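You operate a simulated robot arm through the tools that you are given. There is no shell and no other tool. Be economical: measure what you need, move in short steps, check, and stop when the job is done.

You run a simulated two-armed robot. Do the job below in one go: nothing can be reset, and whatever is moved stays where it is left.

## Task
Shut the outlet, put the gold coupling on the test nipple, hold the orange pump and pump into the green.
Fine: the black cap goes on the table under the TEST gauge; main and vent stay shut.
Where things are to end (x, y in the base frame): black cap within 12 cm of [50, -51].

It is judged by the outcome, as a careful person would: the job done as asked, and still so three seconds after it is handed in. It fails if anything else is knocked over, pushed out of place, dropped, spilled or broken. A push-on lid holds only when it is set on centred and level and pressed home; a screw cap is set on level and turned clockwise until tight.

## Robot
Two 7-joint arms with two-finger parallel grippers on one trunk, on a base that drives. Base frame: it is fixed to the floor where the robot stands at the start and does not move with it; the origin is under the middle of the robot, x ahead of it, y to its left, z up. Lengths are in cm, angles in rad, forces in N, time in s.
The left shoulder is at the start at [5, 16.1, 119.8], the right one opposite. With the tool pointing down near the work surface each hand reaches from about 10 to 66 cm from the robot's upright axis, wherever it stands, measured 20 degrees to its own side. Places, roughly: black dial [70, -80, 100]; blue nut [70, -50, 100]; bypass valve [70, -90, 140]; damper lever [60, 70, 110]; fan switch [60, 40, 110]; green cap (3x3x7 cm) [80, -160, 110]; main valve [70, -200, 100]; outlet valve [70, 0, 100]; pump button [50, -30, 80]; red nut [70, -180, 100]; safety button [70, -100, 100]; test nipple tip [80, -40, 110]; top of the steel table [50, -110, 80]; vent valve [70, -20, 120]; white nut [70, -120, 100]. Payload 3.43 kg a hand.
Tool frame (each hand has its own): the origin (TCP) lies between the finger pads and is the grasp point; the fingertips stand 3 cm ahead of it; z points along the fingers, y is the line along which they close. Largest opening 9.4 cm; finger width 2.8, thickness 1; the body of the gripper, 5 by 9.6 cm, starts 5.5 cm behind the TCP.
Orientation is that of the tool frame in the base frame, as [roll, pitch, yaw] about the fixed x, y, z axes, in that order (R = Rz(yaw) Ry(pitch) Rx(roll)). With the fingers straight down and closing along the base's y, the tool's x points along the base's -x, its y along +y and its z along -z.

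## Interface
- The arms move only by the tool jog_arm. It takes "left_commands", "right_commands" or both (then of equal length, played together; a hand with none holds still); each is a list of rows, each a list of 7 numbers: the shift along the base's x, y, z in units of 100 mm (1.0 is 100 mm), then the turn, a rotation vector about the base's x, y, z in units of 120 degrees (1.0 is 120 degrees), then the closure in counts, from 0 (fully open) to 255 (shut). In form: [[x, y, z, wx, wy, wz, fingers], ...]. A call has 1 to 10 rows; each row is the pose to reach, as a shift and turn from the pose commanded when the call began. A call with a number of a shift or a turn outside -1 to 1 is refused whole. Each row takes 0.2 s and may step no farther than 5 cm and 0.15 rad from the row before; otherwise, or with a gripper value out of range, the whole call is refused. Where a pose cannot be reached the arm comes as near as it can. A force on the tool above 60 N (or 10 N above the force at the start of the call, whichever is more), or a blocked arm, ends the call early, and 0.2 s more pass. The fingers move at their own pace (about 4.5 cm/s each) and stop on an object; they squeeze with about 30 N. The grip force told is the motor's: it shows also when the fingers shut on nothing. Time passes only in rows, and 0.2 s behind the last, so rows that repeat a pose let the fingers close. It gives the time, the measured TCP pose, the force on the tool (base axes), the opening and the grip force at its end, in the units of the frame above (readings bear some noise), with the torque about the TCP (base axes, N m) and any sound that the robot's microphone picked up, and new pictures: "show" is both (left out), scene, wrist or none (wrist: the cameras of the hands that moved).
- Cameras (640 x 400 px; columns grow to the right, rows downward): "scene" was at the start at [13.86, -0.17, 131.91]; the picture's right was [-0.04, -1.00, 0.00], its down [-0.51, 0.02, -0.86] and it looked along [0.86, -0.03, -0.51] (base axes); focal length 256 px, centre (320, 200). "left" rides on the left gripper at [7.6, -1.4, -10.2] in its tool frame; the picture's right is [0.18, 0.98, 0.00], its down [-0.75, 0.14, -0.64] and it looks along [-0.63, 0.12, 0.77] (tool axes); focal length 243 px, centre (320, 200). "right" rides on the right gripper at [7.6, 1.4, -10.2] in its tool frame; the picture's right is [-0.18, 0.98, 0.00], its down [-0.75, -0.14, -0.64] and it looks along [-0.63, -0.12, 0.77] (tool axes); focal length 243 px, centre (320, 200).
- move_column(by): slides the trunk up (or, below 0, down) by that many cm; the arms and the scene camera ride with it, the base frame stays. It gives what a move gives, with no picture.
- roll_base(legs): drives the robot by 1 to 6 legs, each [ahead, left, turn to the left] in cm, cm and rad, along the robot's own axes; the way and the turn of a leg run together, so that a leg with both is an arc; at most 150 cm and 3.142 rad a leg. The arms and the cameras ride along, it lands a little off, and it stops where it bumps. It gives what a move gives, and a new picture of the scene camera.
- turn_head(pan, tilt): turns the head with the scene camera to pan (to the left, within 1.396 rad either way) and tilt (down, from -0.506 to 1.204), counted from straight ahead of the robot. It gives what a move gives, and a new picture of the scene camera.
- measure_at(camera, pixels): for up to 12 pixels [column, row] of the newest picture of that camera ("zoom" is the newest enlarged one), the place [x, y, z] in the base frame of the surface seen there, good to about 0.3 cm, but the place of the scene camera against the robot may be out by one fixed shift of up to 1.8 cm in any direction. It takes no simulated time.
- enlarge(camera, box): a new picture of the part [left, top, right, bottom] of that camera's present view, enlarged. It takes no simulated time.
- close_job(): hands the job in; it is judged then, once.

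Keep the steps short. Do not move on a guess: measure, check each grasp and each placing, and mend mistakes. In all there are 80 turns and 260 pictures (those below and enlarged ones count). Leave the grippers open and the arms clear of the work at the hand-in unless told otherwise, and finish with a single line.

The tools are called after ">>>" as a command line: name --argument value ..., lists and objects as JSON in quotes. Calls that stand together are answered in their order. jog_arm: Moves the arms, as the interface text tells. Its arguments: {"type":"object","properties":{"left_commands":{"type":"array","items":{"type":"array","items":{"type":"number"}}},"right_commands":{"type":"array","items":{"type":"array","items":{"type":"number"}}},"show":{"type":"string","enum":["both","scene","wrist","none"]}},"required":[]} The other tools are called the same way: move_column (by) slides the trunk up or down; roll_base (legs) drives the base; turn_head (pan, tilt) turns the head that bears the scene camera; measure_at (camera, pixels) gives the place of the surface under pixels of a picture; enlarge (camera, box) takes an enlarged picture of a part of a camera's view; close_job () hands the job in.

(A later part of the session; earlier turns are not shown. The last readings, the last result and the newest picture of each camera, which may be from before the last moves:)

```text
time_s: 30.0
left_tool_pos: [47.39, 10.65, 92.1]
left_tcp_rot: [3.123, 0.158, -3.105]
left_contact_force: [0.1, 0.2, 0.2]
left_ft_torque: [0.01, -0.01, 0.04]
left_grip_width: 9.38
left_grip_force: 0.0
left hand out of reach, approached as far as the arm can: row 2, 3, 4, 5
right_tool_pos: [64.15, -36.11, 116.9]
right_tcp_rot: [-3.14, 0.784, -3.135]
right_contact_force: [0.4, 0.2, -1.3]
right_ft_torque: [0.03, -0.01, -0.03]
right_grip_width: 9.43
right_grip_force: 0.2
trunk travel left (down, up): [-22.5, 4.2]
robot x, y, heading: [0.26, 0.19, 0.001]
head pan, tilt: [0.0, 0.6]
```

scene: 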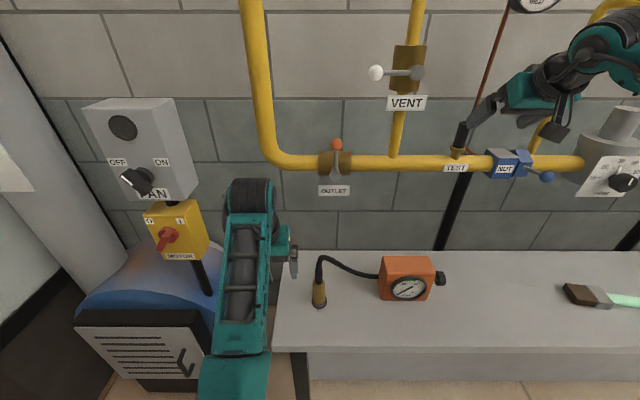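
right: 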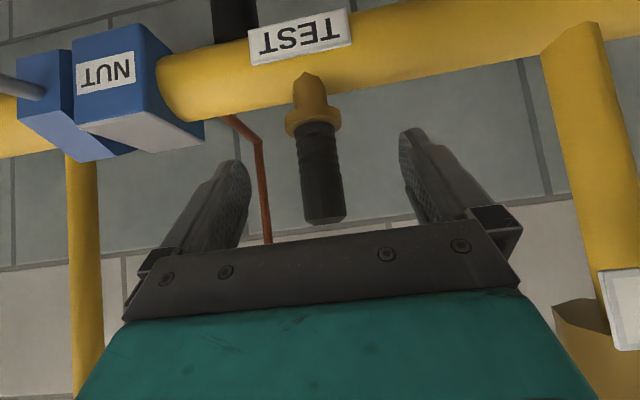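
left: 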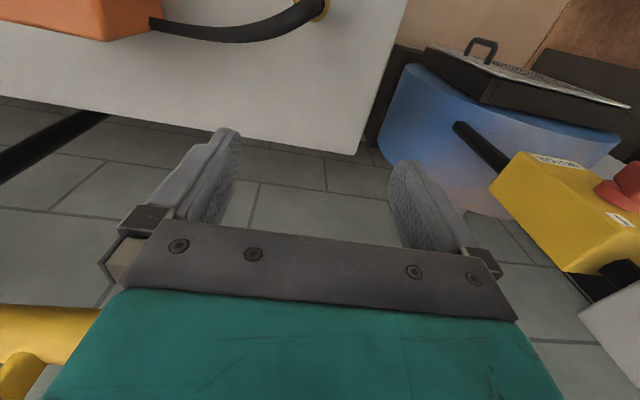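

The left elbow has swung under. I try to free it by pointing the hand forward and raising it up and left.

>>> jog_arm --left_commands '[[0, 0.1, 0.2, 0, -0.07, 0, 0], [0, 0.2, 0.4, 0, -0.14, 0, 0], [0, 0.3, 0.6, 0, -0.21, 0, 0], [0, 0.4, 0.8, 0, -0.28, 0, 0], [0, 0.5, 1, 0, -0.35, 0, 0], [0, 0.6, 1, 0, -0.42, 0, 0], [0, 0.7, 1, 0, -0.49, 0, 0], [0, 0.8, 1, 0, -0.56, 0, 0]]' --show "none"

>>> jog_arm --left_commands '[[0, 0.1, 0.3, 0, 0, 0, 0], [0, 0.2, 0.6, 0, 0, 0, 0], [0, 0.2, 0.9, 0, 0, 0, 0]]' --show "scene"

```text
time_s: 31.0
left_tool_pos: [50.24, 13.35, 106.66]
left_tcp_rot: [-3.083, 0.831, -3.066]
left_contact_force: [-0.4, -0.3, 0.2]
left_ft_torque: [-0.04, 0.03, 0.0]
left_grip_width: 9.41
left_grip_force: 0.1
right_tool_pos: [63.95, -36.1, 116.96]
right_tcp_rot: [-3.14, 0.789, -3.137]
right_contact_force: [1.0, -0.2, -0.7]
right_ft_torque: [-0.01, -0.02, 0.0]
right_grip_width: 9.42
right_grip_force: 0.0
trunk travel left (down, up): [-22.5, 4.2]
robot x, y, heading: [0.06, -0.05, 0.006]
head pan, tilt: [0.0, 0.6]
stopped in row 4 (left hand): the arm was blocked; the commanded pose is now the measured one
```

```text
time_s: 31.8
left_tool_pos: [50.27, 15.45, 115.46]
left_tcp_rot: [-3.091, 0.825, -3.07]
left_contact_force: [0.0, -0.2, 0.3]
left_ft_torque: [0.0, 0.01, 0.01]
left_grip_width: 9.41
left_grip_force: 0.1
right_tool_pos: [64.06, -36.22, 116.92]
right_tcp_rot: [-3.139, 0.786, -3.139]
right_contact_force: [0.3, 0.1, 1.0]
right_ft_torque: [-0.02, 0.01, 0.03]
right_grip_width: 9.41
right_grip_force: 0.0
trunk travel left (down, up): [-22.5, 4.2]
robot x, y, heading: [-0.52, 0.3, 0.002]
head pan, tilt: [0.0, 0.6]
```

scene: 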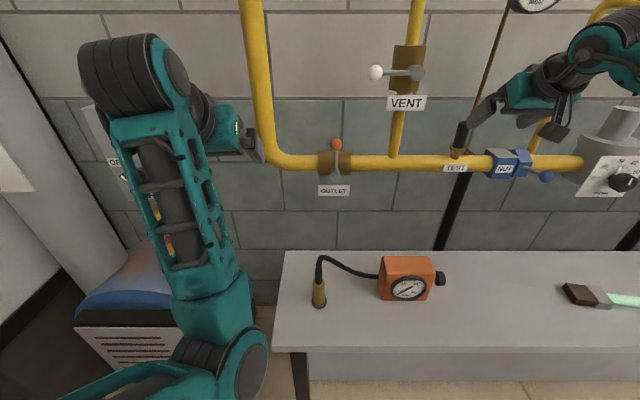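

>>> jog_arm --left_commands '[[-0.2, 0.2, 0.1, 0, 0, 0, 0], [-0.4, 0.4, 0.2, 0, 0, 0, 0], [-0.6, 0.6, 0.3, 0, 0, 0, 0], [-0.8, 0.8, 0.3, 0, 0, 0, 0], [-1, 1, 0.3, 0, 0, 0, 0]]' --show "none"

>>> jog_arm --left_commands '[[-0.1, 0, -0.1, 0, 0.07, 0, 0], [-0.2, 0, -0.2, 0, 0.14, 0, 0], [-0.3, 0, -0.3, 0, 0.21, 0, 0], [-0.3, 0, -0.5, 0, 0.28, 0, 0], [-0.3, 0, -0.7, 0, 0.35, 0, 0], [-0.3, 0, -0.9, 0, 0.39, 0, 0]]' --show "scene"

```text
time_s: 33.0
left_tool_pos: [46.52, 24.33, 111.49]
left_tcp_rot: [-3.096, 0.829, -3.07]
left_contact_force: [0.7, 1.2, -0.6]
left_ft_torque: [-0.01, 0.03, -0.02]
left_grip_width: 9.39
left_grip_force: 0.1
left hand out of reach, approached as far as the arm can: row 1, 2, 3, 4, 5
right_tool_pos: [64.13, -36.25, 116.96]
right_tcp_rot: [-3.14, 0.785, -3.137]
right_contact_force: [0.8, 0.7, 0.3]
right_ft_torque: [-0.03, -0.02, 0.0]
right_grip_width: 9.39
right_grip_force: 0.0
trunk travel left (down, up): [-22.5, 4.2]
robot x, y, heading: [-0.03, 0.2, 0.003]
head pan, tilt: [0.0, 0.6]
```

```text
time_s: 34.4
left_tool_pos: [50.51, 28.97, 97.82]
left_tcp_rot: [-3.134, 0.011, -3.093]
left_contact_force: [0.2, -0.2, 0.6]
left_ft_torque: [0.0, -0.01, 0.01]
left_grip_width: 9.41
left_grip_force: 0.0
left hand out of reach, approached as far as the arm can: row 1, 2, 3, 4, 5, 6
right_tool_pos: [64.08, -36.1, 116.91]
right_tcp_rot: [-3.141, 0.786, -3.137]
right_contact_force: [-0.1, 0.3, -0.7]
right_ft_torque: [0.02, 0.0, 0.01]
right_grip_width: 9.39
right_grip_force: 0.0
trunk travel left (down, up): [-22.5, 4.2]
robot x, y, heading: [-0.11, 0.17, 0.005]
head pan, tilt: [0.0, 0.6]
```

scene: 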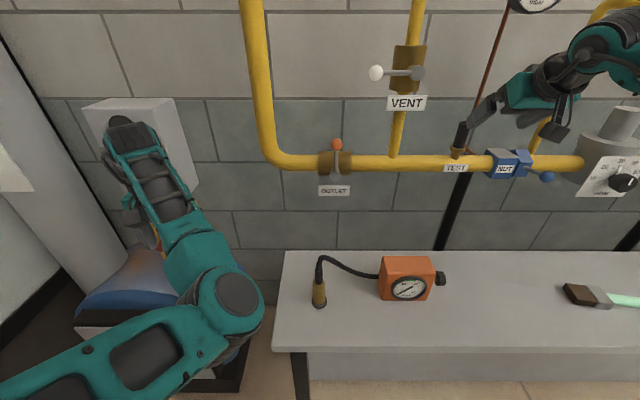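

The elbow sits on the inner side. Turning the hand clockwise (which I need anyway to grip the pump along x) should swing it outward.

>>> jog_arm --left_commands '[[0, -0.1, 0.1, 0, 0, -0.07, 0], [0, -0.2, 0.2, 0, 0, -0.14, 0], [0, -0.3, 0.3, 0, 0, -0.21, 0], [0, -0.4, 0.4, 0, 0, -0.28, 0], [0, -0.5, 0.5, 0, 0, -0.35, 0], [0, -0.6, 0.5, 0, 0, -0.42, 0], [0, -0.7, 0.5, 0, 0, -0.49, 0], [0, -0.8, 0.5, 0, 0, -0.56, 0], [0, -0.8, 0.5, 0, 0, -0.63, 0], [0, -0.8, 0.5, 0, 0, -0.7, 0]]' --show "scene"

```text
time_s: 36.6
left_tool_pos: [55.41, 23.62, 100.39]
left_tcp_rot: [-3.137, 0.012, 1.722]
left_contact_force: [-0.1, -0.3, -0.5]
left_ft_torque: [0.01, 0.0, 0.01]
left_grip_width: 9.4
left_grip_force: 0.0
left hand out of reach, approached as far as the arm can: row 1, 2, 3, 4, 5, 6, 7, 8, 9, 10
right_tool_pos: [64.2, -36.12, 117.01]
right_tcp_rot: [-3.138, 0.787, -3.137]
right_contact_force: [1.4, -0.2, 0.8]
right_ft_torque: [0.02, 0.04, 0.01]
right_grip_width: 9.39
right_grip_force: 0.1
trunk travel left (down, up): [-22.5, 4.2]
robot x, y, heading: [-0.05, 0.34, -0.001]
head pan, tilt: [0.0, 0.6]
```

scene: 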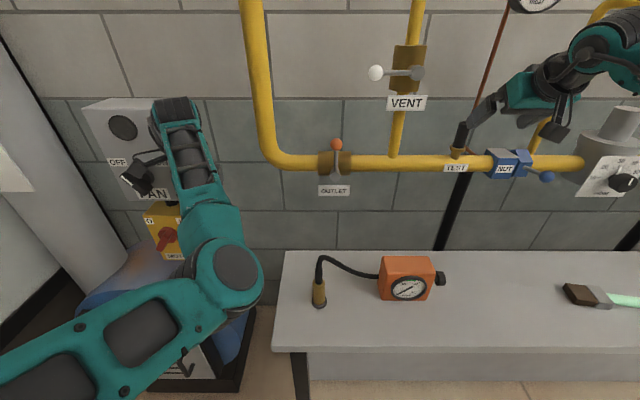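

Not freed yet. I turn the hand back, tilt forward and go toward the middle, where the forearm should swing outward.

>>> jog_arm --left_commands '[[0, 0, 0, 0, 0, 0.07, 0], [0, -0.1, 0.0, 0, 0, 0.14, 0], [0, -0.2, 0.0, 0, 0, 0.21, 0], [0, -0.3, 0.0, 0, 0, 0.28, 0], [0, -0.4, 0.0, 0, 0, 0.35, 0], [0, -0.6, 0.0, 0, 0, 0.42, 0], [0, -0.8, 0.0, 0, 0, 0.49, 0], [0, -1, 0.0, 0, 0, 0.56, 0], [0, -1, 0.0, 0, 0, 0.63, 0], [0, -1, 0, 0, 0, 0.69, 0]]' --show "none"

>>> jog_arm --left_commands '[[0, -0.1, 0, 0, -0.07, 0, 0], [0, -0.2, 0, 0, -0.14, 0, 0], [0, -0.4, 0, 0, -0.21, 0, 0], [0, -0.6, 0, 0, -0.28, 0, 0], [0, -0.8, 0, 0, -0.35, 0, 0], [0, -1, 0, 0, -0.42, 0, 0], [0, -1, 0, 0, -0.49, 0, 0], [0, -1, 0, 0, -0.56, 0, 0]]' --show "scene"

```text
time_s: 38.8
left_tool_pos: [57.42, 13.79, 99.26]
left_tcp_rot: [-3.135, 0.015, -3.11]
left_contact_force: [0.7, -0.3, -0.4]
left_ft_torque: [-0.01, -0.02, 0.02]
left_grip_width: 9.38
left_grip_force: 0.0
left hand out of reach, approached as far as the arm can: row 2, 3, 4, 5, 6, 7, 8, 9, 10
right_tool_pos: [64.2, -36.27, 116.9]
right_tcp_rot: [-3.139, 0.786, -3.137]
right_contact_force: [-0.4, 0.4, 0.8]
right_ft_torque: [-0.04, 0.0, 0.04]
right_grip_width: 9.37
right_grip_force: 0.1
trunk travel left (down, up): [-22.5, 4.2]
robot x, y, heading: [0.31, -0.03, 0.003]
head pan, tilt: [0.0, 0.6]
```

```text
time_s: 40.6
left_tool_pos: [59.9, 2.96, 109.33]
left_tcp_rot: [-2.861, 1.344, -2.875]
left_contact_force: [-0.1, 1.2, -0.5]
left_ft_torque: [0.01, 0.01, 0.0]
left_grip_width: 9.38
left_grip_force: 0.0
right_tool_pos: [64.06, -36.08, 116.88]
right_tcp_rot: [-3.14, 0.787, -3.137]
right_contact_force: [0.1, 0.2, 0.2]
right_ft_torque: [-0.01, -0.05, -0.01]
right_grip_width: 9.38
right_grip_force: 0.2
trunk travel left (down, up): [-22.5, 4.2]
robot x, y, heading: [0.19, 0.41, 0.007]
head pan, tilt: [0.0, 0.6]
stopped in row 8 (left hand): the arm was blocked; the commanded pose is now the measured one
```

scene: 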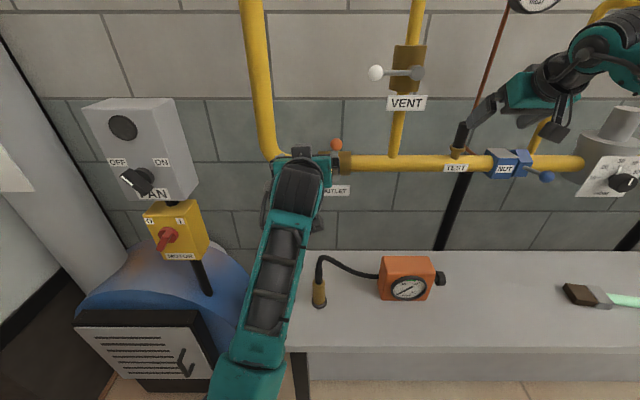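

>>> jog_arm --left_commands '[[-0.2, 0, 0, 0, -0.03, 0, 0], [-0.4, 0, 0, 0, -0.06, 0, 0], [-0.6, 0, 0, 0, -0.09, 0, 0], [-0.8, 0, 0, 0, -0.1, 0, 0], [-1, 0, 0, 0, -0.1, 0, 0], [-1, 0, 0, 0, -0.1, 0, 0]]' --show "scene"

```text
time_s: 41.3
left_tool_pos: [56.76, 2.81, 119.4]
left_tcp_rot: [-0.584, 1.446, -0.609]
left_contact_force: [-1.1, 0.5, -0.8]
left_ft_torque: [-0.02, 0.0, 0.02]
left_grip_width: 9.39
left_grip_force: 0.0
right_tool_pos: [64.13, -36.14, 116.95]
right_tcp_rot: [-3.14, 0.788, -3.138]
right_contact_force: [-0.1, -0.4, 0.0]
right_ft_torque: [0.01, 0.01, 0.02]
right_grip_width: 9.38
right_grip_force: 0.1
trunk travel left (down, up): [-22.5, 4.2]
robot x, y, heading: [-0.41, 0.27, 0.009]
head pan, tilt: [0.0, 0.6]
stopped in row 3 (left hand): the arm was blocked; the commanded pose is now the measured one
```

scene: 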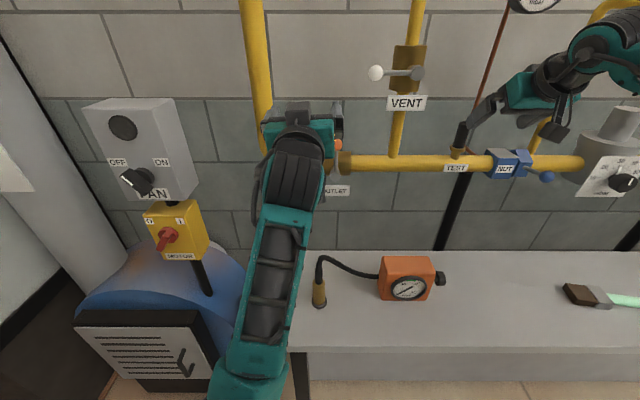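

>>> jog_arm --left_commands '[[0, -0.2, -0.1, 0, 0, 0, 0], [0, -0.4, -0.2, 0, 0, 0, 0], [0, -0.6, -0.3, 0, 0, 0, 0], [0, -0.8, -0.5, 0, 0, 0, 0], [0, -1, -0.7, 0, 0, 0, 0], [-0.1, -1, -0.9, 0, 0, 0, 0]]' --show "scene"

```text
time_s: 42.9
left_tool_pos: [56.24, -7.72, 115.81]
left_tcp_rot: [-0.421, 1.354, -0.454]
left_contact_force: [0.8, 0.4, -0.1]
left_ft_torque: [0.0, 0.01, 0.04]
left_grip_width: 9.41
left_grip_force: 0.1
right_tool_pos: [64.02, -36.16, 117.01]
right_tcp_rot: [-3.141, 0.787, -3.137]
right_contact_force: [-0.2, -1.1, -0.3]
right_ft_torque: [0.01, 0.01, -0.01]
right_grip_width: 9.4
right_grip_force: 0.0
trunk travel left (down, up): [-22.5, 4.2]
robot x, y, heading: [-0.07, 0.04, 0.004]
head pan, tilt: [0.0, 0.6]
stopped in row 6 (left hand): the arm was blocked; the commanded pose is now the measured one
```

scene: 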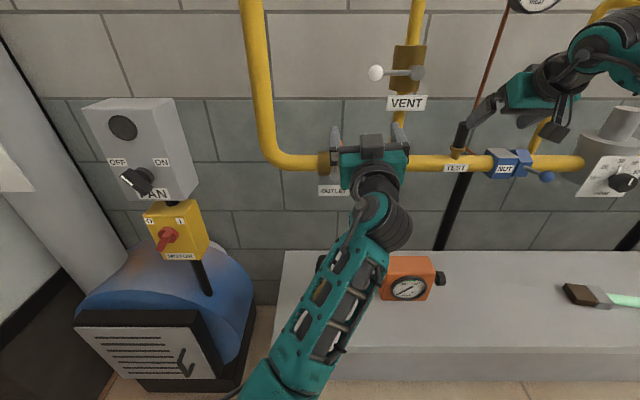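

The forearm has swung rightward – better. Now I turn the hand down from here while backing up.

>>> jog_arm --left_commands '[[-0.05, 0.1, 0, 0, 0.07, 0, 0], [-0.1, 0.2, 0, 0, 0.14, 0, 0], [-0.15, 0.3, 0, 0, 0.21, 0, 0], [-0.2, 0.4, 0, 0, 0.28, 0, 0], [-0.3, 0.5, 0, 0, 0.35, 0, 0], [-0.4, 0.6, 0, 0, 0.42, 0, 0], [-0.5, 0.6, 0, 0, 0.49, 0, 0], [-0.6, 0.6, 0, 0, 0.56, 0, 0], [-0.7, 0.6, 0, 0, 0.63, 0, 0]]' --show "scene"

```text
time_s: 44.9
left_tool_pos: [54.96, -3.06, 110.79]
left_tcp_rot: [-3.068, 0.441, -3.039]
left_contact_force: [-0.3, 0.7, -0.4]
left_ft_torque: [0.03, -0.01, 0.02]
left_grip_width: 9.41
left_grip_force: 0.0
left hand out of reach, approached as far as the arm can: row 7, 8, 9
right_tool_pos: [64.22, -36.09, 116.89]
right_tcp_rot: [-3.14, 0.784, -3.136]
right_contact_force: [-0.3, 0.5, -0.3]
right_ft_torque: [0.03, 0.02, -0.03]
right_grip_width: 9.4
right_grip_force: 0.2
trunk travel left (down, up): [-22.5, 4.2]
robot x, y, heading: [0.07, 0.31, 0.007]
head pan, tilt: [0.0, 0.6]
```

scene: 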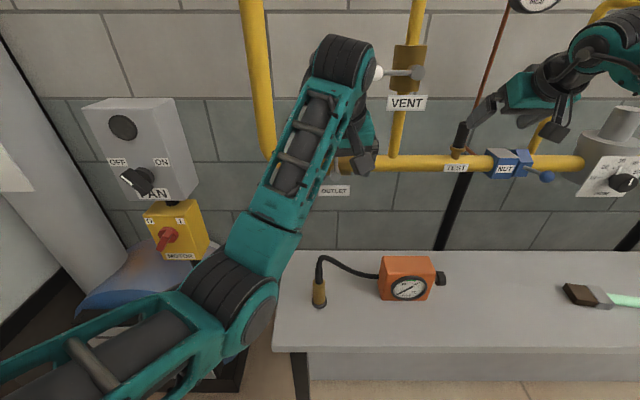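

Wrist flipped again because the elbow hangs low. I'll point the hand level, then swing it to point right; that should force the elbow outward.

>>> jog_arm --left_commands '[[0, 0, 0, 0, -0.07, 0, 0], [0, 0, 0, 0, -0.14, 0, 0], [0, 0, 0, 0, -0.21, 0, 0], [0, 0, 0, 0, -0.28, 0, 0], [0, 0, 0, 0, -0.35, 0, 0], [0, 0, 0, 0, -0.4, 0, 0]]' --show "none"

>>> jog_arm --left_commands '[[0, 0, 0, 0, 0, -0.07, 0], [-0.1, 0, 0, 0, 0, -0.14, 0], [-0.2, 0, 0, 0, 0, -0.21, 0], [-0.3, 0, 0, 0, 0, -0.28, 0], [-0.4, 0, 0, 0, 0, -0.35, 0], [-0.4, 0, 0, 0, 0, -0.42, 0], [-0.4, 0, 0, 0, 0, -0.49, 0], [-0.4, 0, 0, 0, 0, -0.56, 0]]' --show "scene"

```text
time_s: 46.3
left_tool_pos: [54.94, -3.06, 110.83]
left_tcp_rot: [-2.805, 1.269, -2.819]
left_contact_force: [-0.2, 0.5, 0.4]
left_ft_torque: [0.02, 0.02, 0.05]
left_grip_width: 9.39
left_grip_force: 0.0
right_tool_pos: [63.98, -36.19, 116.98]
right_tcp_rot: [-3.139, 0.788, -3.135]
right_contact_force: [-0.9, 0.1, 0.5]
right_ft_torque: [-0.02, 0.0, 0.01]
right_grip_width: 9.4
right_grip_force: 0.1
trunk travel left (down, up): [-22.5, 4.2]
robot x, y, heading: [0.15, 0.18, 0.007]
head pan, tilt: [0.0, 0.6]
```

```text
time_s: 48.1
left_tool_pos: [50.93, -3.05, 110.75]
left_tcp_rot: [-2.811, 1.268, 2.287]
left_contact_force: [0.1, 0.4, -0.1]
left_ft_torque: [0.01, 0.0, -0.04]
left_grip_width: 9.41
left_grip_force: 0.0
right_tool_pos: [64.1, -36.05, 116.91]
right_tcp_rot: [-3.139, 0.784, -3.137]
right_contact_force: [-0.4, -0.7, -0.5]
right_ft_torque: [0.0, -0.02, 0.0]
right_grip_width: 9.41
right_grip_force: 0.1
trunk travel left (down, up): [-22.5, 4.2]
robot x, y, heading: [-0.15, 0.3, -0.003]
head pan, tilt: [0.0, 0.6]
```

scene: 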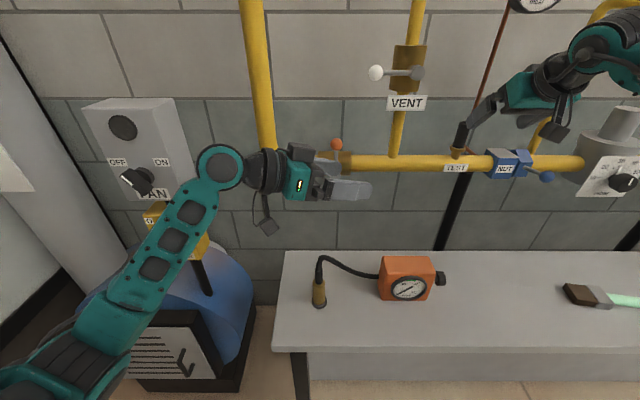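

The elbow is now on the outer side. I turn the hand down from here, keeping the turn that lets it close along x (for the pump).

>>> jog_arm --left_commands '[[-0.1, 0.1, 0, 0.062, 0.026, 0, 0], [-0.2, 0.2, 0, 0.124, 0.052, 0, 0], [-0.3, 0.3, 0, 0.186, 0.079, 0, 0], [-0.4, 0.4, 0, 0.248, 0.105, 0, 0], [-0.5, 0.5, 0, 0.31, 0.131, 0, 0], [-0.6, 0.6, 0, 0.371, 0.157, 0, 0], [-0.7, 0.7, 0, 0.433, 0.183, 0, 0], [-0.8, 0.8, 0, 0.495, 0.21, 0, 0], [-0.8, 0.9, 0, 0.557, 0.236, 0, 0]]' --show "scene"

```text
time_s: 50.1
left_tool_pos: [43.0, 5.98, 110.71]
left_tcp_rot: [-3.113, 0.01, 2.067]
left_contact_force: [0.4, -0.1, 0.7]
left_ft_torque: [0.0, -0.02, 0.0]
left_grip_width: 9.41
left_grip_force: 0.1
right_tool_pos: [64.06, -36.02, 116.93]
right_tcp_rot: [-3.139, 0.786, -3.138]
right_contact_force: [0.9, 0.5, 0.1]
right_ft_torque: [0.0, 0.0, 0.03]
right_grip_width: 9.4
right_grip_force: 0.0
trunk travel left (down, up): [-22.5, 4.2]
robot x, y, heading: [-0.0, 0.11, 0.008]
head pan, tilt: [0.0, 0.6]
```

scene: 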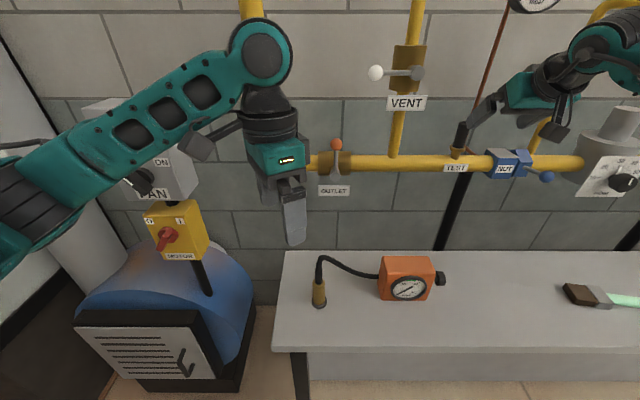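

Left hand is freed and pointing down. I pull the right hand back 6 cm, then drive 8 cm ahead.

>>> jog_arm --right_commands '[[-0.3, 0, 0.05, 0, 0, 0, 0], [-0.6, 0, 0.1, 0, 0, 0, 0]]' --left_commands '[[-0.1, 0, 0, 0, 0, -0.06, 0], [-0.3, 0, 0, 0, 0, -0.12, 0]]' --show "none"

>>> roll_base --legs '[[8, 0, 0]]'

```text
time_s: 50.7
left_tool_pos: [39.81, 5.92, 110.64]
left_tcp_rot: [-3.113, 0.013, 1.813]
left_contact_force: [0.1, -0.1, 0.3]
left_ft_torque: [0.0, 0.02, 0.0]
left_grip_width: 9.39
left_grip_force: 0.0
right_tool_pos: [57.94, -36.22, 118.03]
right_tcp_rot: [-3.139, 0.788, -3.135]
right_contact_force: [0.1, 0.8, -0.5]
right_ft_torque: [-0.05, -0.02, -0.01]
right_grip_width: 9.41
right_grip_force: 0.1
trunk travel left (down, up): [-22.5, 4.2]
robot x, y, heading: [0.08, 0.0, -0.001]
head pan, tilt: [0.0, 0.6]
```

```text
time_s: 51.8
left_tool_pos: [47.89, 5.97, 110.58]
left_tcp_rot: [-3.112, 0.015, 1.814]
left_contact_force: [0.1, 0.5, 0.0]
left_ft_torque: [-0.01, -0.01, -0.01]
left_grip_width: 9.41
left_grip_force: 0.1
right_tool_pos: [66.21, -36.12, 117.91]
right_tcp_rot: [-3.14, 0.786, -3.137]
right_contact_force: [-0.1, -0.3, -0.9]
right_ft_torque: [0.02, 0.0, 0.02]
right_grip_width: 9.4
right_grip_force: 0.0
trunk travel left (down, up): [-22.5, 4.2]
robot x, y, heading: [8.02, 0.14, 0.003]
head pan, tilt: [0.0, 0.6]
```

scene: 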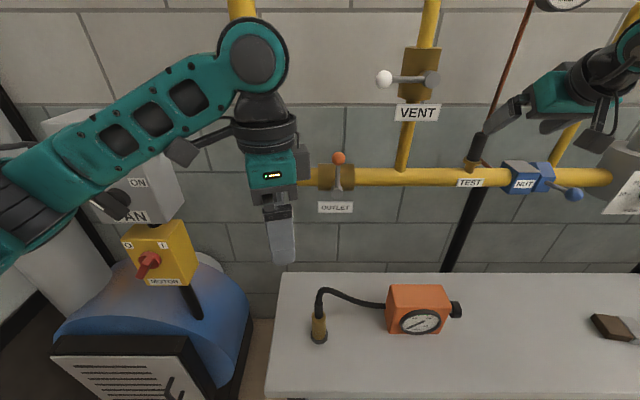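

Drove fine. Now the right hand goes in to the cap (shift +11, −0.4, −8.9), then closes.

>>> jog_arm --right_commands '[[0.3, -0.02, -0.24, 0, 0, 0, 0], [0.6, -0.04, -0.48, 0, 0, 0, 0], [0.85, -0.04, -0.7, 0, 0, 0, 0], [1.0, -0.04, -0.82, 0, 0, 0, 0], [1, -0.04, -0.82, 0, 0, 0, 0]]' --show "none"

>>> jog_arm --right_commands '[[0.12, 0, -0.07, 0, 0, 0, 0], [0.12, 0, -0.07, 0, 0, 0, 0]]' --show "wrist"

```text
time_s: 53.0
left_tool_pos: [47.86, 5.96, 110.54]
left_tcp_rot: [-3.111, 0.015, 1.813]
left_contact_force: [0.3, -0.4, -0.4]
left_ft_torque: [0.0, -0.01, 0.0]
left_grip_width: 9.42
left_grip_force: 0.0
right_tool_pos: [76.03, -36.45, 109.78]
right_tcp_rot: [-3.139, 0.787, -3.137]
right_contact_force: [0.8, 0.7, 0.4]
right_ft_torque: [-0.05, 0.02, 0.0]
right_grip_width: 9.41
right_grip_force: 0.0
trunk travel left (down, up): [-22.5, 4.2]
robot x, y, heading: [8.0, -0.04, 0.005]
head pan, tilt: [0.0, 0.6]
```

```text
time_s: 53.6
left_tool_pos: [47.77, 6.08, 110.58]
left_tcp_rot: [-3.113, 0.014, 1.814]
left_contact_force: [0.0, -0.3, -0.5]
left_ft_torque: [0.02, -0.01, -0.01]
left_grip_width: 9.41
left_grip_force: 0.0
right_tool_pos: [77.19, -36.57, 108.99]
right_tcp_rot: [-3.139, 0.786, -3.138]
right_contact_force: [0.6, -0.1, -0.2]
right_ft_torque: [-0.03, 0.0, 0.0]
right_grip_width: 9.38
right_grip_force: 0.1
trunk travel left (down, up): [-22.5, 4.2]
robot x, y, heading: [8.42, -0.02, 0.001]
head pan, tilt: [0.0, 0.6]
```

right: 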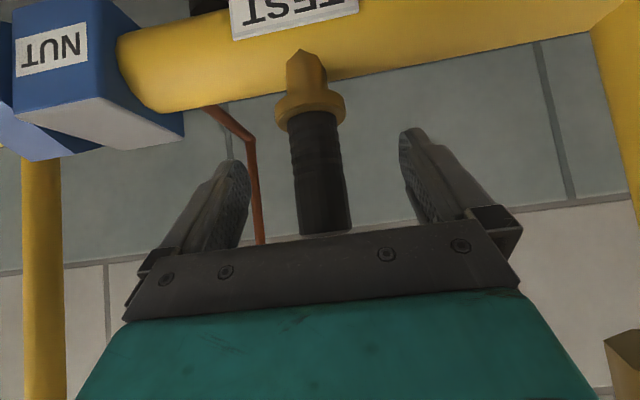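

Cap sits between the fingers. Closing.

>>> jog_arm --right_commands '[[0, 0, 0, 0, 0, 0, 255], [0, 0, 0, 0, 0, 0, 255], [0, 0, 0, 0, 0, 0, 255], [0, 0, 0, 0, 0, 0, 255], [0, 0, 0, 0, 0, 0, 255]]' --show "none"

>>> jog_arm --right_commands '[[0, 0, 0.07, 0, 0, 0, 255], [0, 0, 0.15, 0, 0, 0, 255], [0, 0, 0.22, 0, 0, 0, 255], [0, 0, 0.3, 0, 0, 0, 255]]' --show "wrist"

```text
time_s: 54.8
left_tool_pos: [47.85, 6.04, 110.67]
left_tcp_rot: [-3.111, 0.013, 1.812]
left_contact_force: [0.3, 0.6, 1.2]
left_ft_torque: [0.01, 0.0, -0.03]
left_grip_width: 9.41
left_grip_force: 0.1
right_tool_pos: [77.28, -36.53, 109.01]
right_tcp_rot: [-3.139, 0.788, -3.138]
right_contact_force: [-0.2, -0.3, 0.5]
right_ft_torque: [-0.03, -0.02, -0.02]
right_grip_width: 3.13
right_grip_force: 29.9
trunk travel left (down, up): [-22.5, 4.2]
robot x, y, heading: [8.19, 0.08, -0.001]
head pan, tilt: [0.0, 0.6]
```

```text
time_s: 55.8
left_tool_pos: [47.86, 6.01, 110.63]
left_tcp_rot: [-3.112, 0.013, 1.813]
left_contact_force: [-0.5, 0.2, -0.7]
left_ft_torque: [-0.02, -0.02, 0.0]
left_grip_width: 9.4
left_grip_force: 0.0
right_tool_pos: [77.23, -36.57, 112.05]
right_tcp_rot: [-3.139, 0.787, -3.135]
right_contact_force: [-0.5, 0.4, -0.6]
right_ft_torque: [0.04, 0.02, 0.02]
right_grip_width: 3.12
right_grip_force: 29.8
trunk travel left (down, up): [-22.5, 4.2]
robot x, y, heading: [7.81, 0.06, 0.004]
head pan, tilt: [0.0, 0.6]
```

right: 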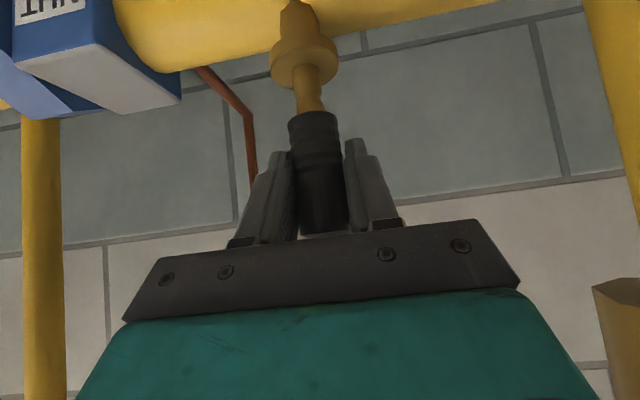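

Cap is coming off and the nipple shows. I lift clear, back away, and check the table near the target.

>>> jog_arm --right_commands '[[0, 0, 0.3, 0, 0, 0, 255], [0, 0, 0.6, 0, 0, 0, 255], [-0.2, -0.1, 0.8, 0, 0, 0, 255], [-0.5, -0.3, 0.8, 0, 0, 0, 255], [-0.8, -0.5, 0.8, 0, 0, 0, 255], [-1, -0.8, 0.6, 0, 0, 0, 255]]' --show "none"

>>> turn_head --pan -0.6 --tilt 0.7

>>> measure_at --camera "scene" --pixels '[[320, 280], [320, 330], [420, 300], [400, 320]]'

```text
time_s: 57.2
left_tool_pos: [47.76, 5.92, 110.64]
left_tcp_rot: [-3.112, 0.012, 1.813]
left_contact_force: [-0.5, 0.0, 1.1]
left_ft_torque: [-0.02, 0.03, -0.03]
left_grip_width: 9.42
left_grip_force: 0.1
right_tool_pos: [67.07, -44.71, 118.01]
right_tcp_rot: [-3.141, 0.787, -3.137]
right_contact_force: [0.6, -0.6, -0.9]
right_ft_torque: [0.0, -0.02, -0.03]
right_grip_width: 3.13
right_grip_force: 30.3
trunk travel left (down, up): [-22.5, 4.2]
robot x, y, heading: [7.65, -0.1, 0.005]
head pan, tilt: [0.0, 0.6]
```

```text
time_s: 58.2
left_tool_pos: [47.82, 5.93, 110.6]
left_tcp_rot: [-3.112, 0.014, 1.814]
left_contact_force: [0.9, 0.2, 0.6]
left_ft_torque: [0.0, -0.01, -0.01]
left_grip_width: 9.38
left_grip_force: 0.0
right_tool_pos: [67.2, -44.51, 118.1]
right_tcp_rot: [-3.141, 0.789, -3.137]
right_contact_force: [0.0, -0.4, -0.1]
right_ft_torque: [-0.01, -0.01, -0.07]
right_grip_width: 3.14
right_grip_force: 30.2
trunk travel left (down, up): [-22.5, 4.2]
robot x, y, heading: [7.89, -0.04, 0.003]
head pan, tilt: [-0.6, 0.7]
```

scene: 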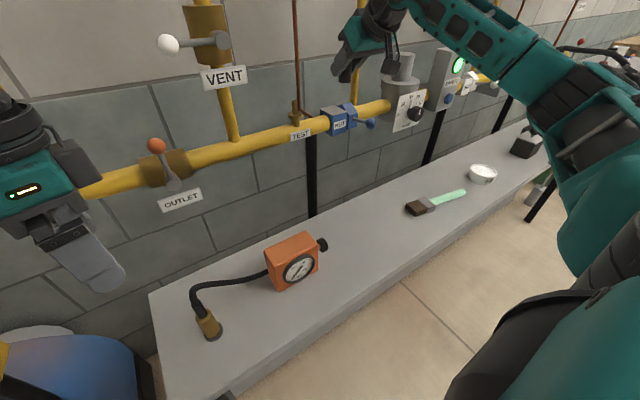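

```text
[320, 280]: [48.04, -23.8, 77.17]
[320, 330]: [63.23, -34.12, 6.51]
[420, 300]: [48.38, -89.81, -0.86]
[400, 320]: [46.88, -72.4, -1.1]
```

>>> measure_at --camera "scene" --pixels '[[415, 208], [375, 230], [385, 222], [360, 240], [370, 215], [390, 240], [319, 245], [326, 243]]'

>>> jog_arm --right_commands '[[-0.2, -0.1, -0.4, 0, 0, 0, 255], [-0.4, -0.2, -0.8, 0, 0, 0, 255], [-0.7, -0.3, -1, 0, 0, 0, 255], [-1, -0.4, -1, 0, 0, 0, 255]]' --show "none"

>>> jog_arm --right_commands '[[-0.2, -0.05, -0.4, 0, 0, 0, 255], [-0.4, -0.1, -0.8, 0, 0, 0, 255], [-0.6, -0.1, -1, 0, 0, 0, 255], [-0.6, -0.1, -1, 0, 0, 0, 255]]' --show "both"

```text
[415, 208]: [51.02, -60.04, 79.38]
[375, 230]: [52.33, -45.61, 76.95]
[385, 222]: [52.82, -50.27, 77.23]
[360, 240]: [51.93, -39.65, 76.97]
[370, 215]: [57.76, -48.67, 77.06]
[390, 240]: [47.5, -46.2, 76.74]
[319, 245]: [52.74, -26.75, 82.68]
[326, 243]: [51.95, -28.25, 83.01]
```

```text
time_s: 59.2
left_tool_pos: [47.75, 5.97, 110.66]
left_tcp_rot: [-3.113, 0.014, 1.813]
left_contact_force: [1.5, -0.3, 0.1]
left_ft_torque: [0.0, -0.01, 0.02]
left_grip_width: 9.41
left_grip_force: 0.1
right_tool_pos: [57.21, -48.51, 107.95]
right_tcp_rot: [-3.14, 0.786, -3.136]
right_contact_force: [0.2, 0.0, -0.4]
right_ft_torque: [0.0, 0.0, -0.03]
right_grip_width: 3.1
right_grip_force: 30.4
trunk travel left (down, up): [-22.5, 4.2]
robot x, y, heading: [7.71, -0.01, 0.005]
head pan, tilt: [-0.6, 0.7]
```

```text
time_s: 60.2
left_tool_pos: [47.84, 5.99, 110.62]
left_tcp_rot: [-3.113, 0.013, 1.813]
left_contact_force: [0.4, 0.5, 0.2]
left_ft_torque: [-0.01, 0.0, -0.02]
left_grip_width: 9.41
left_grip_force: 0.1
right_tool_pos: [51.18, -49.62, 97.93]
right_tcp_rot: [-3.141, 0.786, -3.136]
right_contact_force: [0.1, -0.2, -0.1]
right_ft_torque: [0.01, -0.02, 0.0]
right_grip_width: 3.11
right_grip_force: 29.6
trunk travel left (down, up): [-22.5, 4.2]
robot x, y, heading: [8.08, 0.16, 0.003]
head pan, tilt: [-0.6, 0.7]
```

scene: 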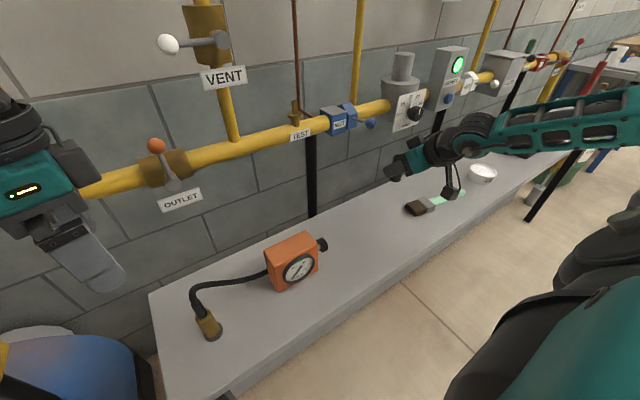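
right: 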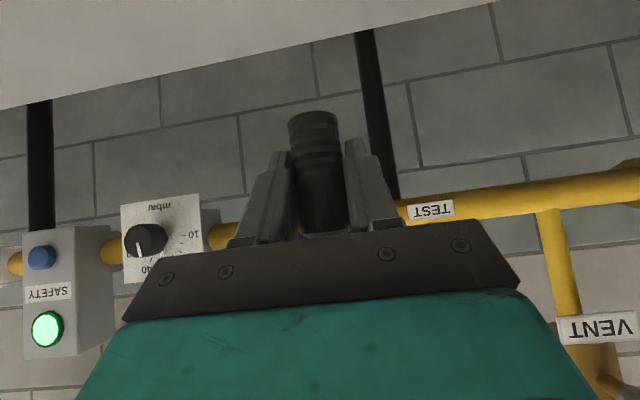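

>>> measure_at --camera "right" --pixels '[[150, 40], [250, 30], [312, 118]]'

>>> jog_arm --right_commands '[[-0.05, 0.1, -0.3, 0, 0, 0, 255], [-0.1, 0.2, -0.6, 0, 0, 0, 255], [-0.1, 0.26, -0.9, 0, 0, 0, 255], [-0.1, 0.26, -1, 0, 0, 0, 255]]' --show "wrist"

```text
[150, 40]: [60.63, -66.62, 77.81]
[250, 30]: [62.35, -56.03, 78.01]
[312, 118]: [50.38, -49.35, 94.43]
```

```text
time_s: 61.2
left_tool_pos: [47.74, 6.0, 110.69]
left_tcp_rot: [-3.112, 0.013, 1.813]
left_contact_force: [-0.1, -0.8, 0.0]
left_ft_torque: [0.0, -0.02, 0.01]
left_grip_width: 9.38
left_grip_force: 0.1
right_tool_pos: [50.02, -46.93, 88.1]
right_tcp_rot: [-3.141, 0.787, -3.137]
right_contact_force: [0.8, 1.2, -0.8]
right_ft_torque: [0.02, 0.0, 0.04]
right_grip_width: 3.14
right_grip_force: 30.2
trunk travel left (down, up): [-22.5, 4.2]
robot x, y, heading: [8.17, -0.38, 0.0]
head pan, tilt: [-0.6, 0.7]
```

right: 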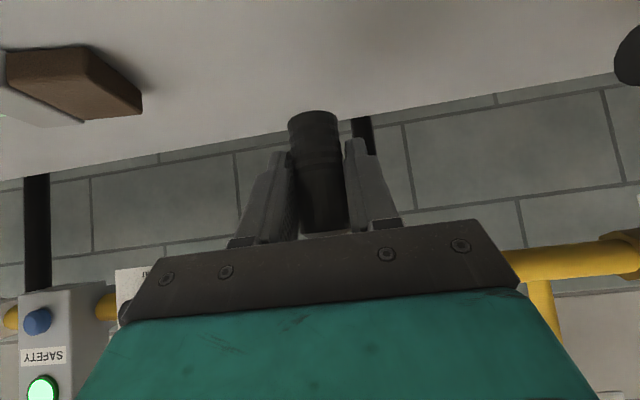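

Cap bottom is about 5.8 cm above the table (z 78). Lowering gently until it touches.

>>> jog_arm --right_commands '[[0, 0, -0.2, 0, 0, 0, 255], [0, 0, -0.4, 0, 0, 0, 255], [0, 0, -0.5, 0, 0, 0, 255], [0, 0, -0.54, 0, 0, 0, 255]]' --show "none"

>>> jog_arm --right_commands '[[0, 0, -0.02, 0, 0, 0, 255], [0, 0, -0.04, 0, 0, 0, 255]]' --show "wrist"

```text
time_s: 62.2
left_tool_pos: [47.85, 5.94, 110.72]
left_tcp_rot: [-3.11, 0.014, 1.812]
left_contact_force: [-1.0, -0.9, 0.8]
left_ft_torque: [0.02, 0.0, -0.03]
left_grip_width: 9.38
left_grip_force: 0.0
right_tool_pos: [50.17, -46.84, 82.5]
right_tcp_rot: [-3.14, 0.786, -3.137]
right_contact_force: [-0.2, -0.1, -0.6]
right_ft_torque: [0.01, 0.04, 0.0]
right_grip_width: 3.16
right_grip_force: 30.3
trunk travel left (down, up): [-22.5, 4.2]
robot x, y, heading: [7.86, -0.28, 0.009]
head pan, tilt: [-0.6, 0.7]
```

```text
time_s: 62.8
left_tool_pos: [47.79, 5.98, 110.76]
left_tcp_rot: [-3.113, 0.014, 1.814]
left_contact_force: [-0.8, 0.1, 0.4]
left_ft_torque: [-0.02, 0.02, 0.03]
left_grip_width: 9.45
left_grip_force: 0.0
right_tool_pos: [50.2, -46.85, 82.22]
right_tcp_rot: [-3.14, 0.788, -3.136]
right_contact_force: [-0.2, 0.4, 0.1]
right_ft_torque: [-0.01, 0.0, -0.01]
right_grip_width: 3.15
right_grip_force: 29.3
trunk travel left (down, up): [-22.5, 4.2]
robot x, y, heading: [7.44, 0.19, 0.005]
head pan, tilt: [-0.6, 0.7]
```

right: 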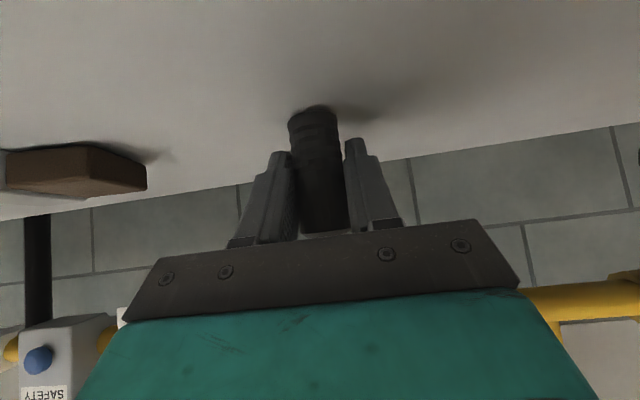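

Very close (shadow nearly meets it). I inch down further to feel the contact.

>>> jog_arm --right_commands '[[0, 0, -0.02, 0, 0, 0, 255], [0, 0, -0.04, 0, 0, 0, 255], [0, 0, -0.06, 0, 0, 0, 255]]' --show "none"

```text
time_s: 63.6
left_tool_pos: [47.74, 6.1, 110.75]
left_tcp_rot: [-3.113, 0.013, 1.811]
left_contact_force: [0.5, 0.5, -0.3]
left_ft_torque: [-0.01, 0.0, 0.0]
left_grip_width: 9.38
left_grip_force: 0.1
right_tool_pos: [50.27, -46.93, 81.92]
right_tcp_rot: [-3.136, 0.792, -3.136]
right_contact_force: [-3.4, 0.2, 13.2]
right_ft_torque: [0.05, 0.2, 0.01]
right_grip_width: 3.13
right_grip_force: 29.4
trunk travel left (down, up): [-22.5, 4.2]
robot x, y, heading: [7.88, 0.81, 0.003]
head pan, tilt: [-0.6, 0.7]
```

Contact (13 N). Open fully, then withdraw back along the tool direction.

>>> jog_arm --right_commands '[[0, 0, 0.03, 0, 0, 0, 255], [0, 0, 0.03, 0, 0, 0, 0], [0, 0, 0.03, 0, 0, 0, 0], [0, 0, 0.03, 0, 0, 0, 0], [0, 0, 0.03, 0, 0, 0, 0], [-0.15, 0, 0.15, 0, 0, 0, 0], [-0.4, 0, 0.4, 0, 0, 0, 0], [-0.7, 0, 0.7, 0, 0, 0, 0], [-0.9, 0, 1, 0, 0, 0, 0]]' --show "both"

```text
time_s: 65.6
left_tool_pos: [47.73, 6.08, 110.77]
left_tcp_rot: [-3.112, 0.014, 1.814]
left_contact_force: [0.1, 0.1, 0.7]
left_ft_torque: [0.0, 0.02, 0.0]
left_grip_width: 9.4
left_grip_force: 0.0
right_tool_pos: [41.21, -46.87, 91.69]
right_tcp_rot: [-3.14, 0.785, -3.138]
right_contact_force: [-0.6, -0.4, -0.7]
right_ft_torque: [0.01, 0.02, 0.02]
right_grip_width: 9.41
right_grip_force: 0.1
trunk travel left (down, up): [-22.5, 4.2]
robot x, y, heading: [7.74, 0.06, 0.002]
head pan, tilt: [-0.6, 0.7]
```

scene: 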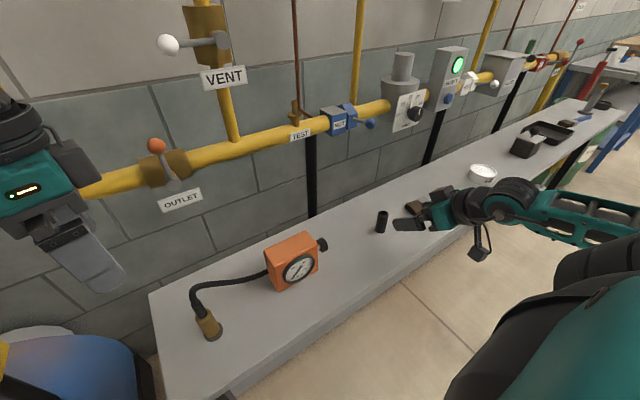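
right: 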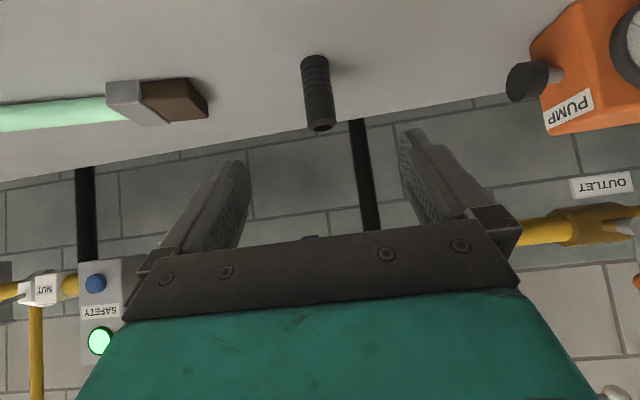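

The cap stands on the table at about (50, −47). Next the left hand moves aside and the right hand goes toward the gold coupling, above the pump's height and in front of it.

>>> jog_arm --left_commands '[[-0.2, 0.3, 0, 0, 0, 0, 0], [-0.4, 0.6, 0, 0, 0, 0, 0], [-0.6, 0.9, 0, 0, 0, 0, 0], [-0.8, 1, 0, 0, 0, 0, 0], [-0.8, 1, 0, 0, 0, 0, 0]]' --right_commands '[[-0.05, 0.1, 0.3, 0, 0, 0, 0], [-0.1, 0.4, 0.4, 0, 0, 0, 0], [-0.1, 0.7, 0.4, 0, 0, 0, 0], [-0.1, 1, 0.4, 0, 0, 0, 0], [-0.1, 1, 0.4, 0, 0, 0, 0]]' --show "none"

>>> jog_arm --right_commands '[[0, 0.3, 0, 0, 0, 0, 0], [0, 0.6, 0, 0, 0, 0, 0], [0, 0.9, 0, 0, 0, 0, 0], [0, 1, 0, 0, 0, 0, 0]]' --show "none"

>>> jog_arm --right_commands '[[0, 0.3, 0, 0, 0, 0, 0], [0, 0.6, 0, 0, 0, 0, 0], [0, 0.9, 0, 0, 0, 0, 0], [0, 1, 0, 0, 0, 0, 0]]' --show "both"

```text
time_s: 66.8
left_tool_pos: [39.85, 16.05, 110.52]
left_tcp_rot: [-3.113, 0.013, 1.815]
left_contact_force: [0.6, 0.8, 0.2]
left_ft_torque: [0.01, 0.02, 0.05]
left_grip_width: 9.4
left_grip_force: 0.1
right_tool_pos: [40.28, -36.89, 95.66]
right_tcp_rot: [-3.141, 0.788, -3.136]
right_contact_force: [-0.1, 0.1, -0.1]
right_ft_torque: [0.0, -0.02, 0.04]
right_grip_width: 9.4
right_grip_force: 0.1
trunk travel left (down, up): [-22.5, 4.2]
robot x, y, heading: [8.0, 0.07, 0.006]
head pan, tilt: [-0.6, 0.7]
```

```text
time_s: 67.8
left_tool_pos: [39.86, 16.16, 110.66]
left_tcp_rot: [-3.112, 0.014, 1.813]
left_contact_force: [0.6, 0.3, 0.6]
left_ft_torque: [0.01, 0.0, 0.01]
left_grip_width: 9.44
left_grip_force: 0.0
right_tool_pos: [43.67, -28.07, 93.13]
right_tcp_rot: [-3.138, 0.786, -3.135]
right_contact_force: [-0.2, -0.7, -0.2]
right_ft_torque: [0.01, -0.03, 0.02]
right_grip_width: 9.4
right_grip_force: 0.0
right hand out of reach, approached as far as the arm can: row 1, 2, 3, 4
trunk travel left (down, up): [-22.5, 4.2]
robot x, y, heading: [8.37, -0.28, 0.005]
head pan, tilt: [-0.6, 0.7]
```

```text
time_s: 68.8
left_tool_pos: [39.8, 16.04, 110.68]
left_tcp_rot: [-3.111, 0.014, 1.815]
left_contact_force: [0.3, 0.1, 0.2]
left_ft_torque: [-0.01, 0.01, -0.02]
left_grip_width: 9.4
left_grip_force: 0.1
right_tool_pos: [43.67, -27.75, 93.09]
right_tcp_rot: [-3.138, 0.791, -3.135]
right_contact_force: [0.6, 0.6, 0.0]
right_ft_torque: [-0.02, -0.02, -0.02]
right_grip_width: 9.41
right_grip_force: 0.1
right hand out of reach, approached as far as the arm can: row 1, 2, 3, 4
trunk travel left (down, up): [-22.5, 4.2]
robot x, y, heading: [8.05, 0.16, -0.001]
head pan, tilt: [-0.6, 0.7]
```

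scene: 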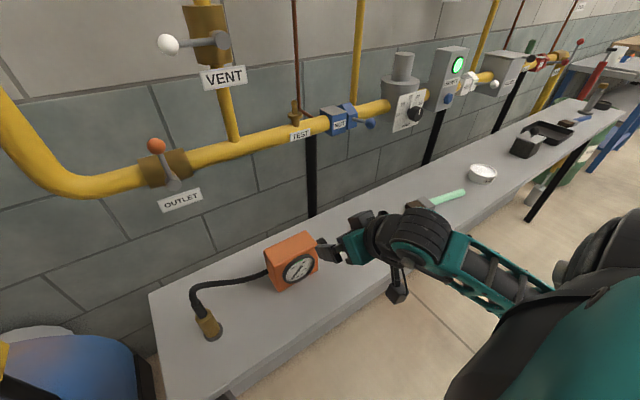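
right: 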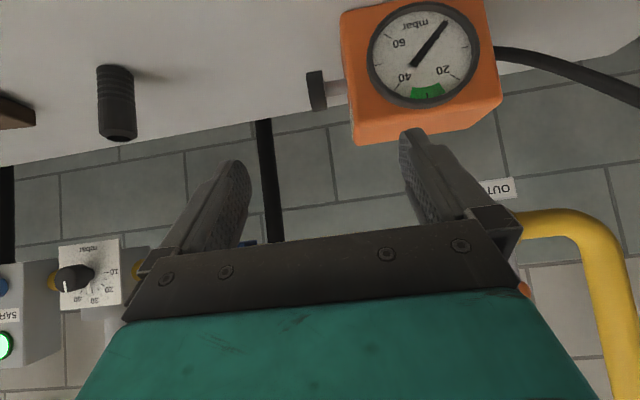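

The right hand can't fold in this close. I raise it, then drive back 12 cm and left 10 cm so the coupling is at a comfortable distance for it.

>>> jog_arm --right_commands '[[0, 0, 0.4, 0, 0, 0, 0], [0, 0, 0.8, 0, 0, 0, 0], [0.1, 0, 1, 0, 0, 0, 0]]' --show "none"

>>> roll_base --legs '[[-12, 0, 0], [0, 12, 0]]'

>>> turn_head --pan -0.1 --tilt 0.6

```text
time_s: 69.6
left_tool_pos: [39.86, 16.01, 110.65]
left_tcp_rot: [-3.112, 0.013, 1.812]
left_contact_force: [0.5, 0.6, -0.5]
left_ft_torque: [0.05, -0.01, -0.03]
left_grip_width: 9.41
left_grip_force: 0.0
right_tool_pos: [47.51, -28.9, 102.66]
right_tcp_rot: [-3.14, 0.786, -3.134]
right_contact_force: [0.9, 0.4, -0.1]
right_ft_torque: [0.04, -0.01, -0.01]
right_grip_width: 9.41
right_grip_force: 0.1
right hand out of reach, approached as far as the arm can: row 1, 2, 3
trunk travel left (down, up): [-22.5, 4.2]
robot x, y, heading: [8.15, -0.3, 0.002]
head pan, tilt: [-0.6, 0.7]
```

```text
time_s: 72.1
left_tool_pos: [27.86, 27.9, 110.61]
left_tcp_rot: [-3.11, 0.015, 1.813]
left_contact_force: [0.0, 0.3, 0.2]
left_ft_torque: [-0.01, -0.01, -0.01]
left_grip_width: 9.39
left_grip_force: 0.0
right_tool_pos: [35.32, -16.93, 102.63]
right_tcp_rot: [-3.14, 0.785, -3.139]
right_contact_force: [0.0, -0.5, 0.6]
right_ft_torque: [-0.02, -0.03, 0.0]
right_grip_width: 9.39
right_grip_force: 0.1
trunk travel left (down, up): [-22.5, 4.2]
robot x, y, heading: [-4.28, 12.24, 0.002]
head pan, tilt: [-0.6, 0.7]
```

scene: 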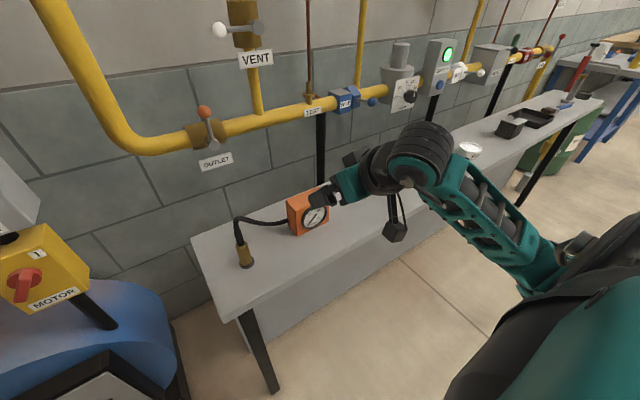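

```text
time_s: 73.0
left_tool_pos: [27.76, 27.93, 110.7]
left_tcp_rot: [-3.111, 0.016, 1.814]
left_contact_force: [0.7, -0.4, 0.1]
left_ft_torque: [0.0, -0.02, 0.0]
left_grip_width: 9.41
left_grip_force: 0.0
right_tool_pos: [35.35, -16.94, 102.66]
right_tcp_rot: [-3.139, 0.785, -3.137]
right_contact_force: [-0.2, -0.8, -0.1]
right_ft_torque: [0.04, -0.01, 0.02]
right_grip_width: 9.4
right_grip_force: 0.0
trunk travel left (down, up): [-22.5, 4.2]
robot x, y, heading: [-4.18, 11.7, -0.002]
head pan, tilt: [-0.099, 0.6]
```

scene: 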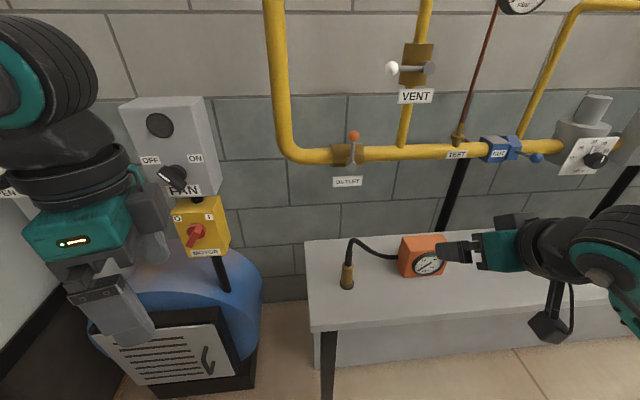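

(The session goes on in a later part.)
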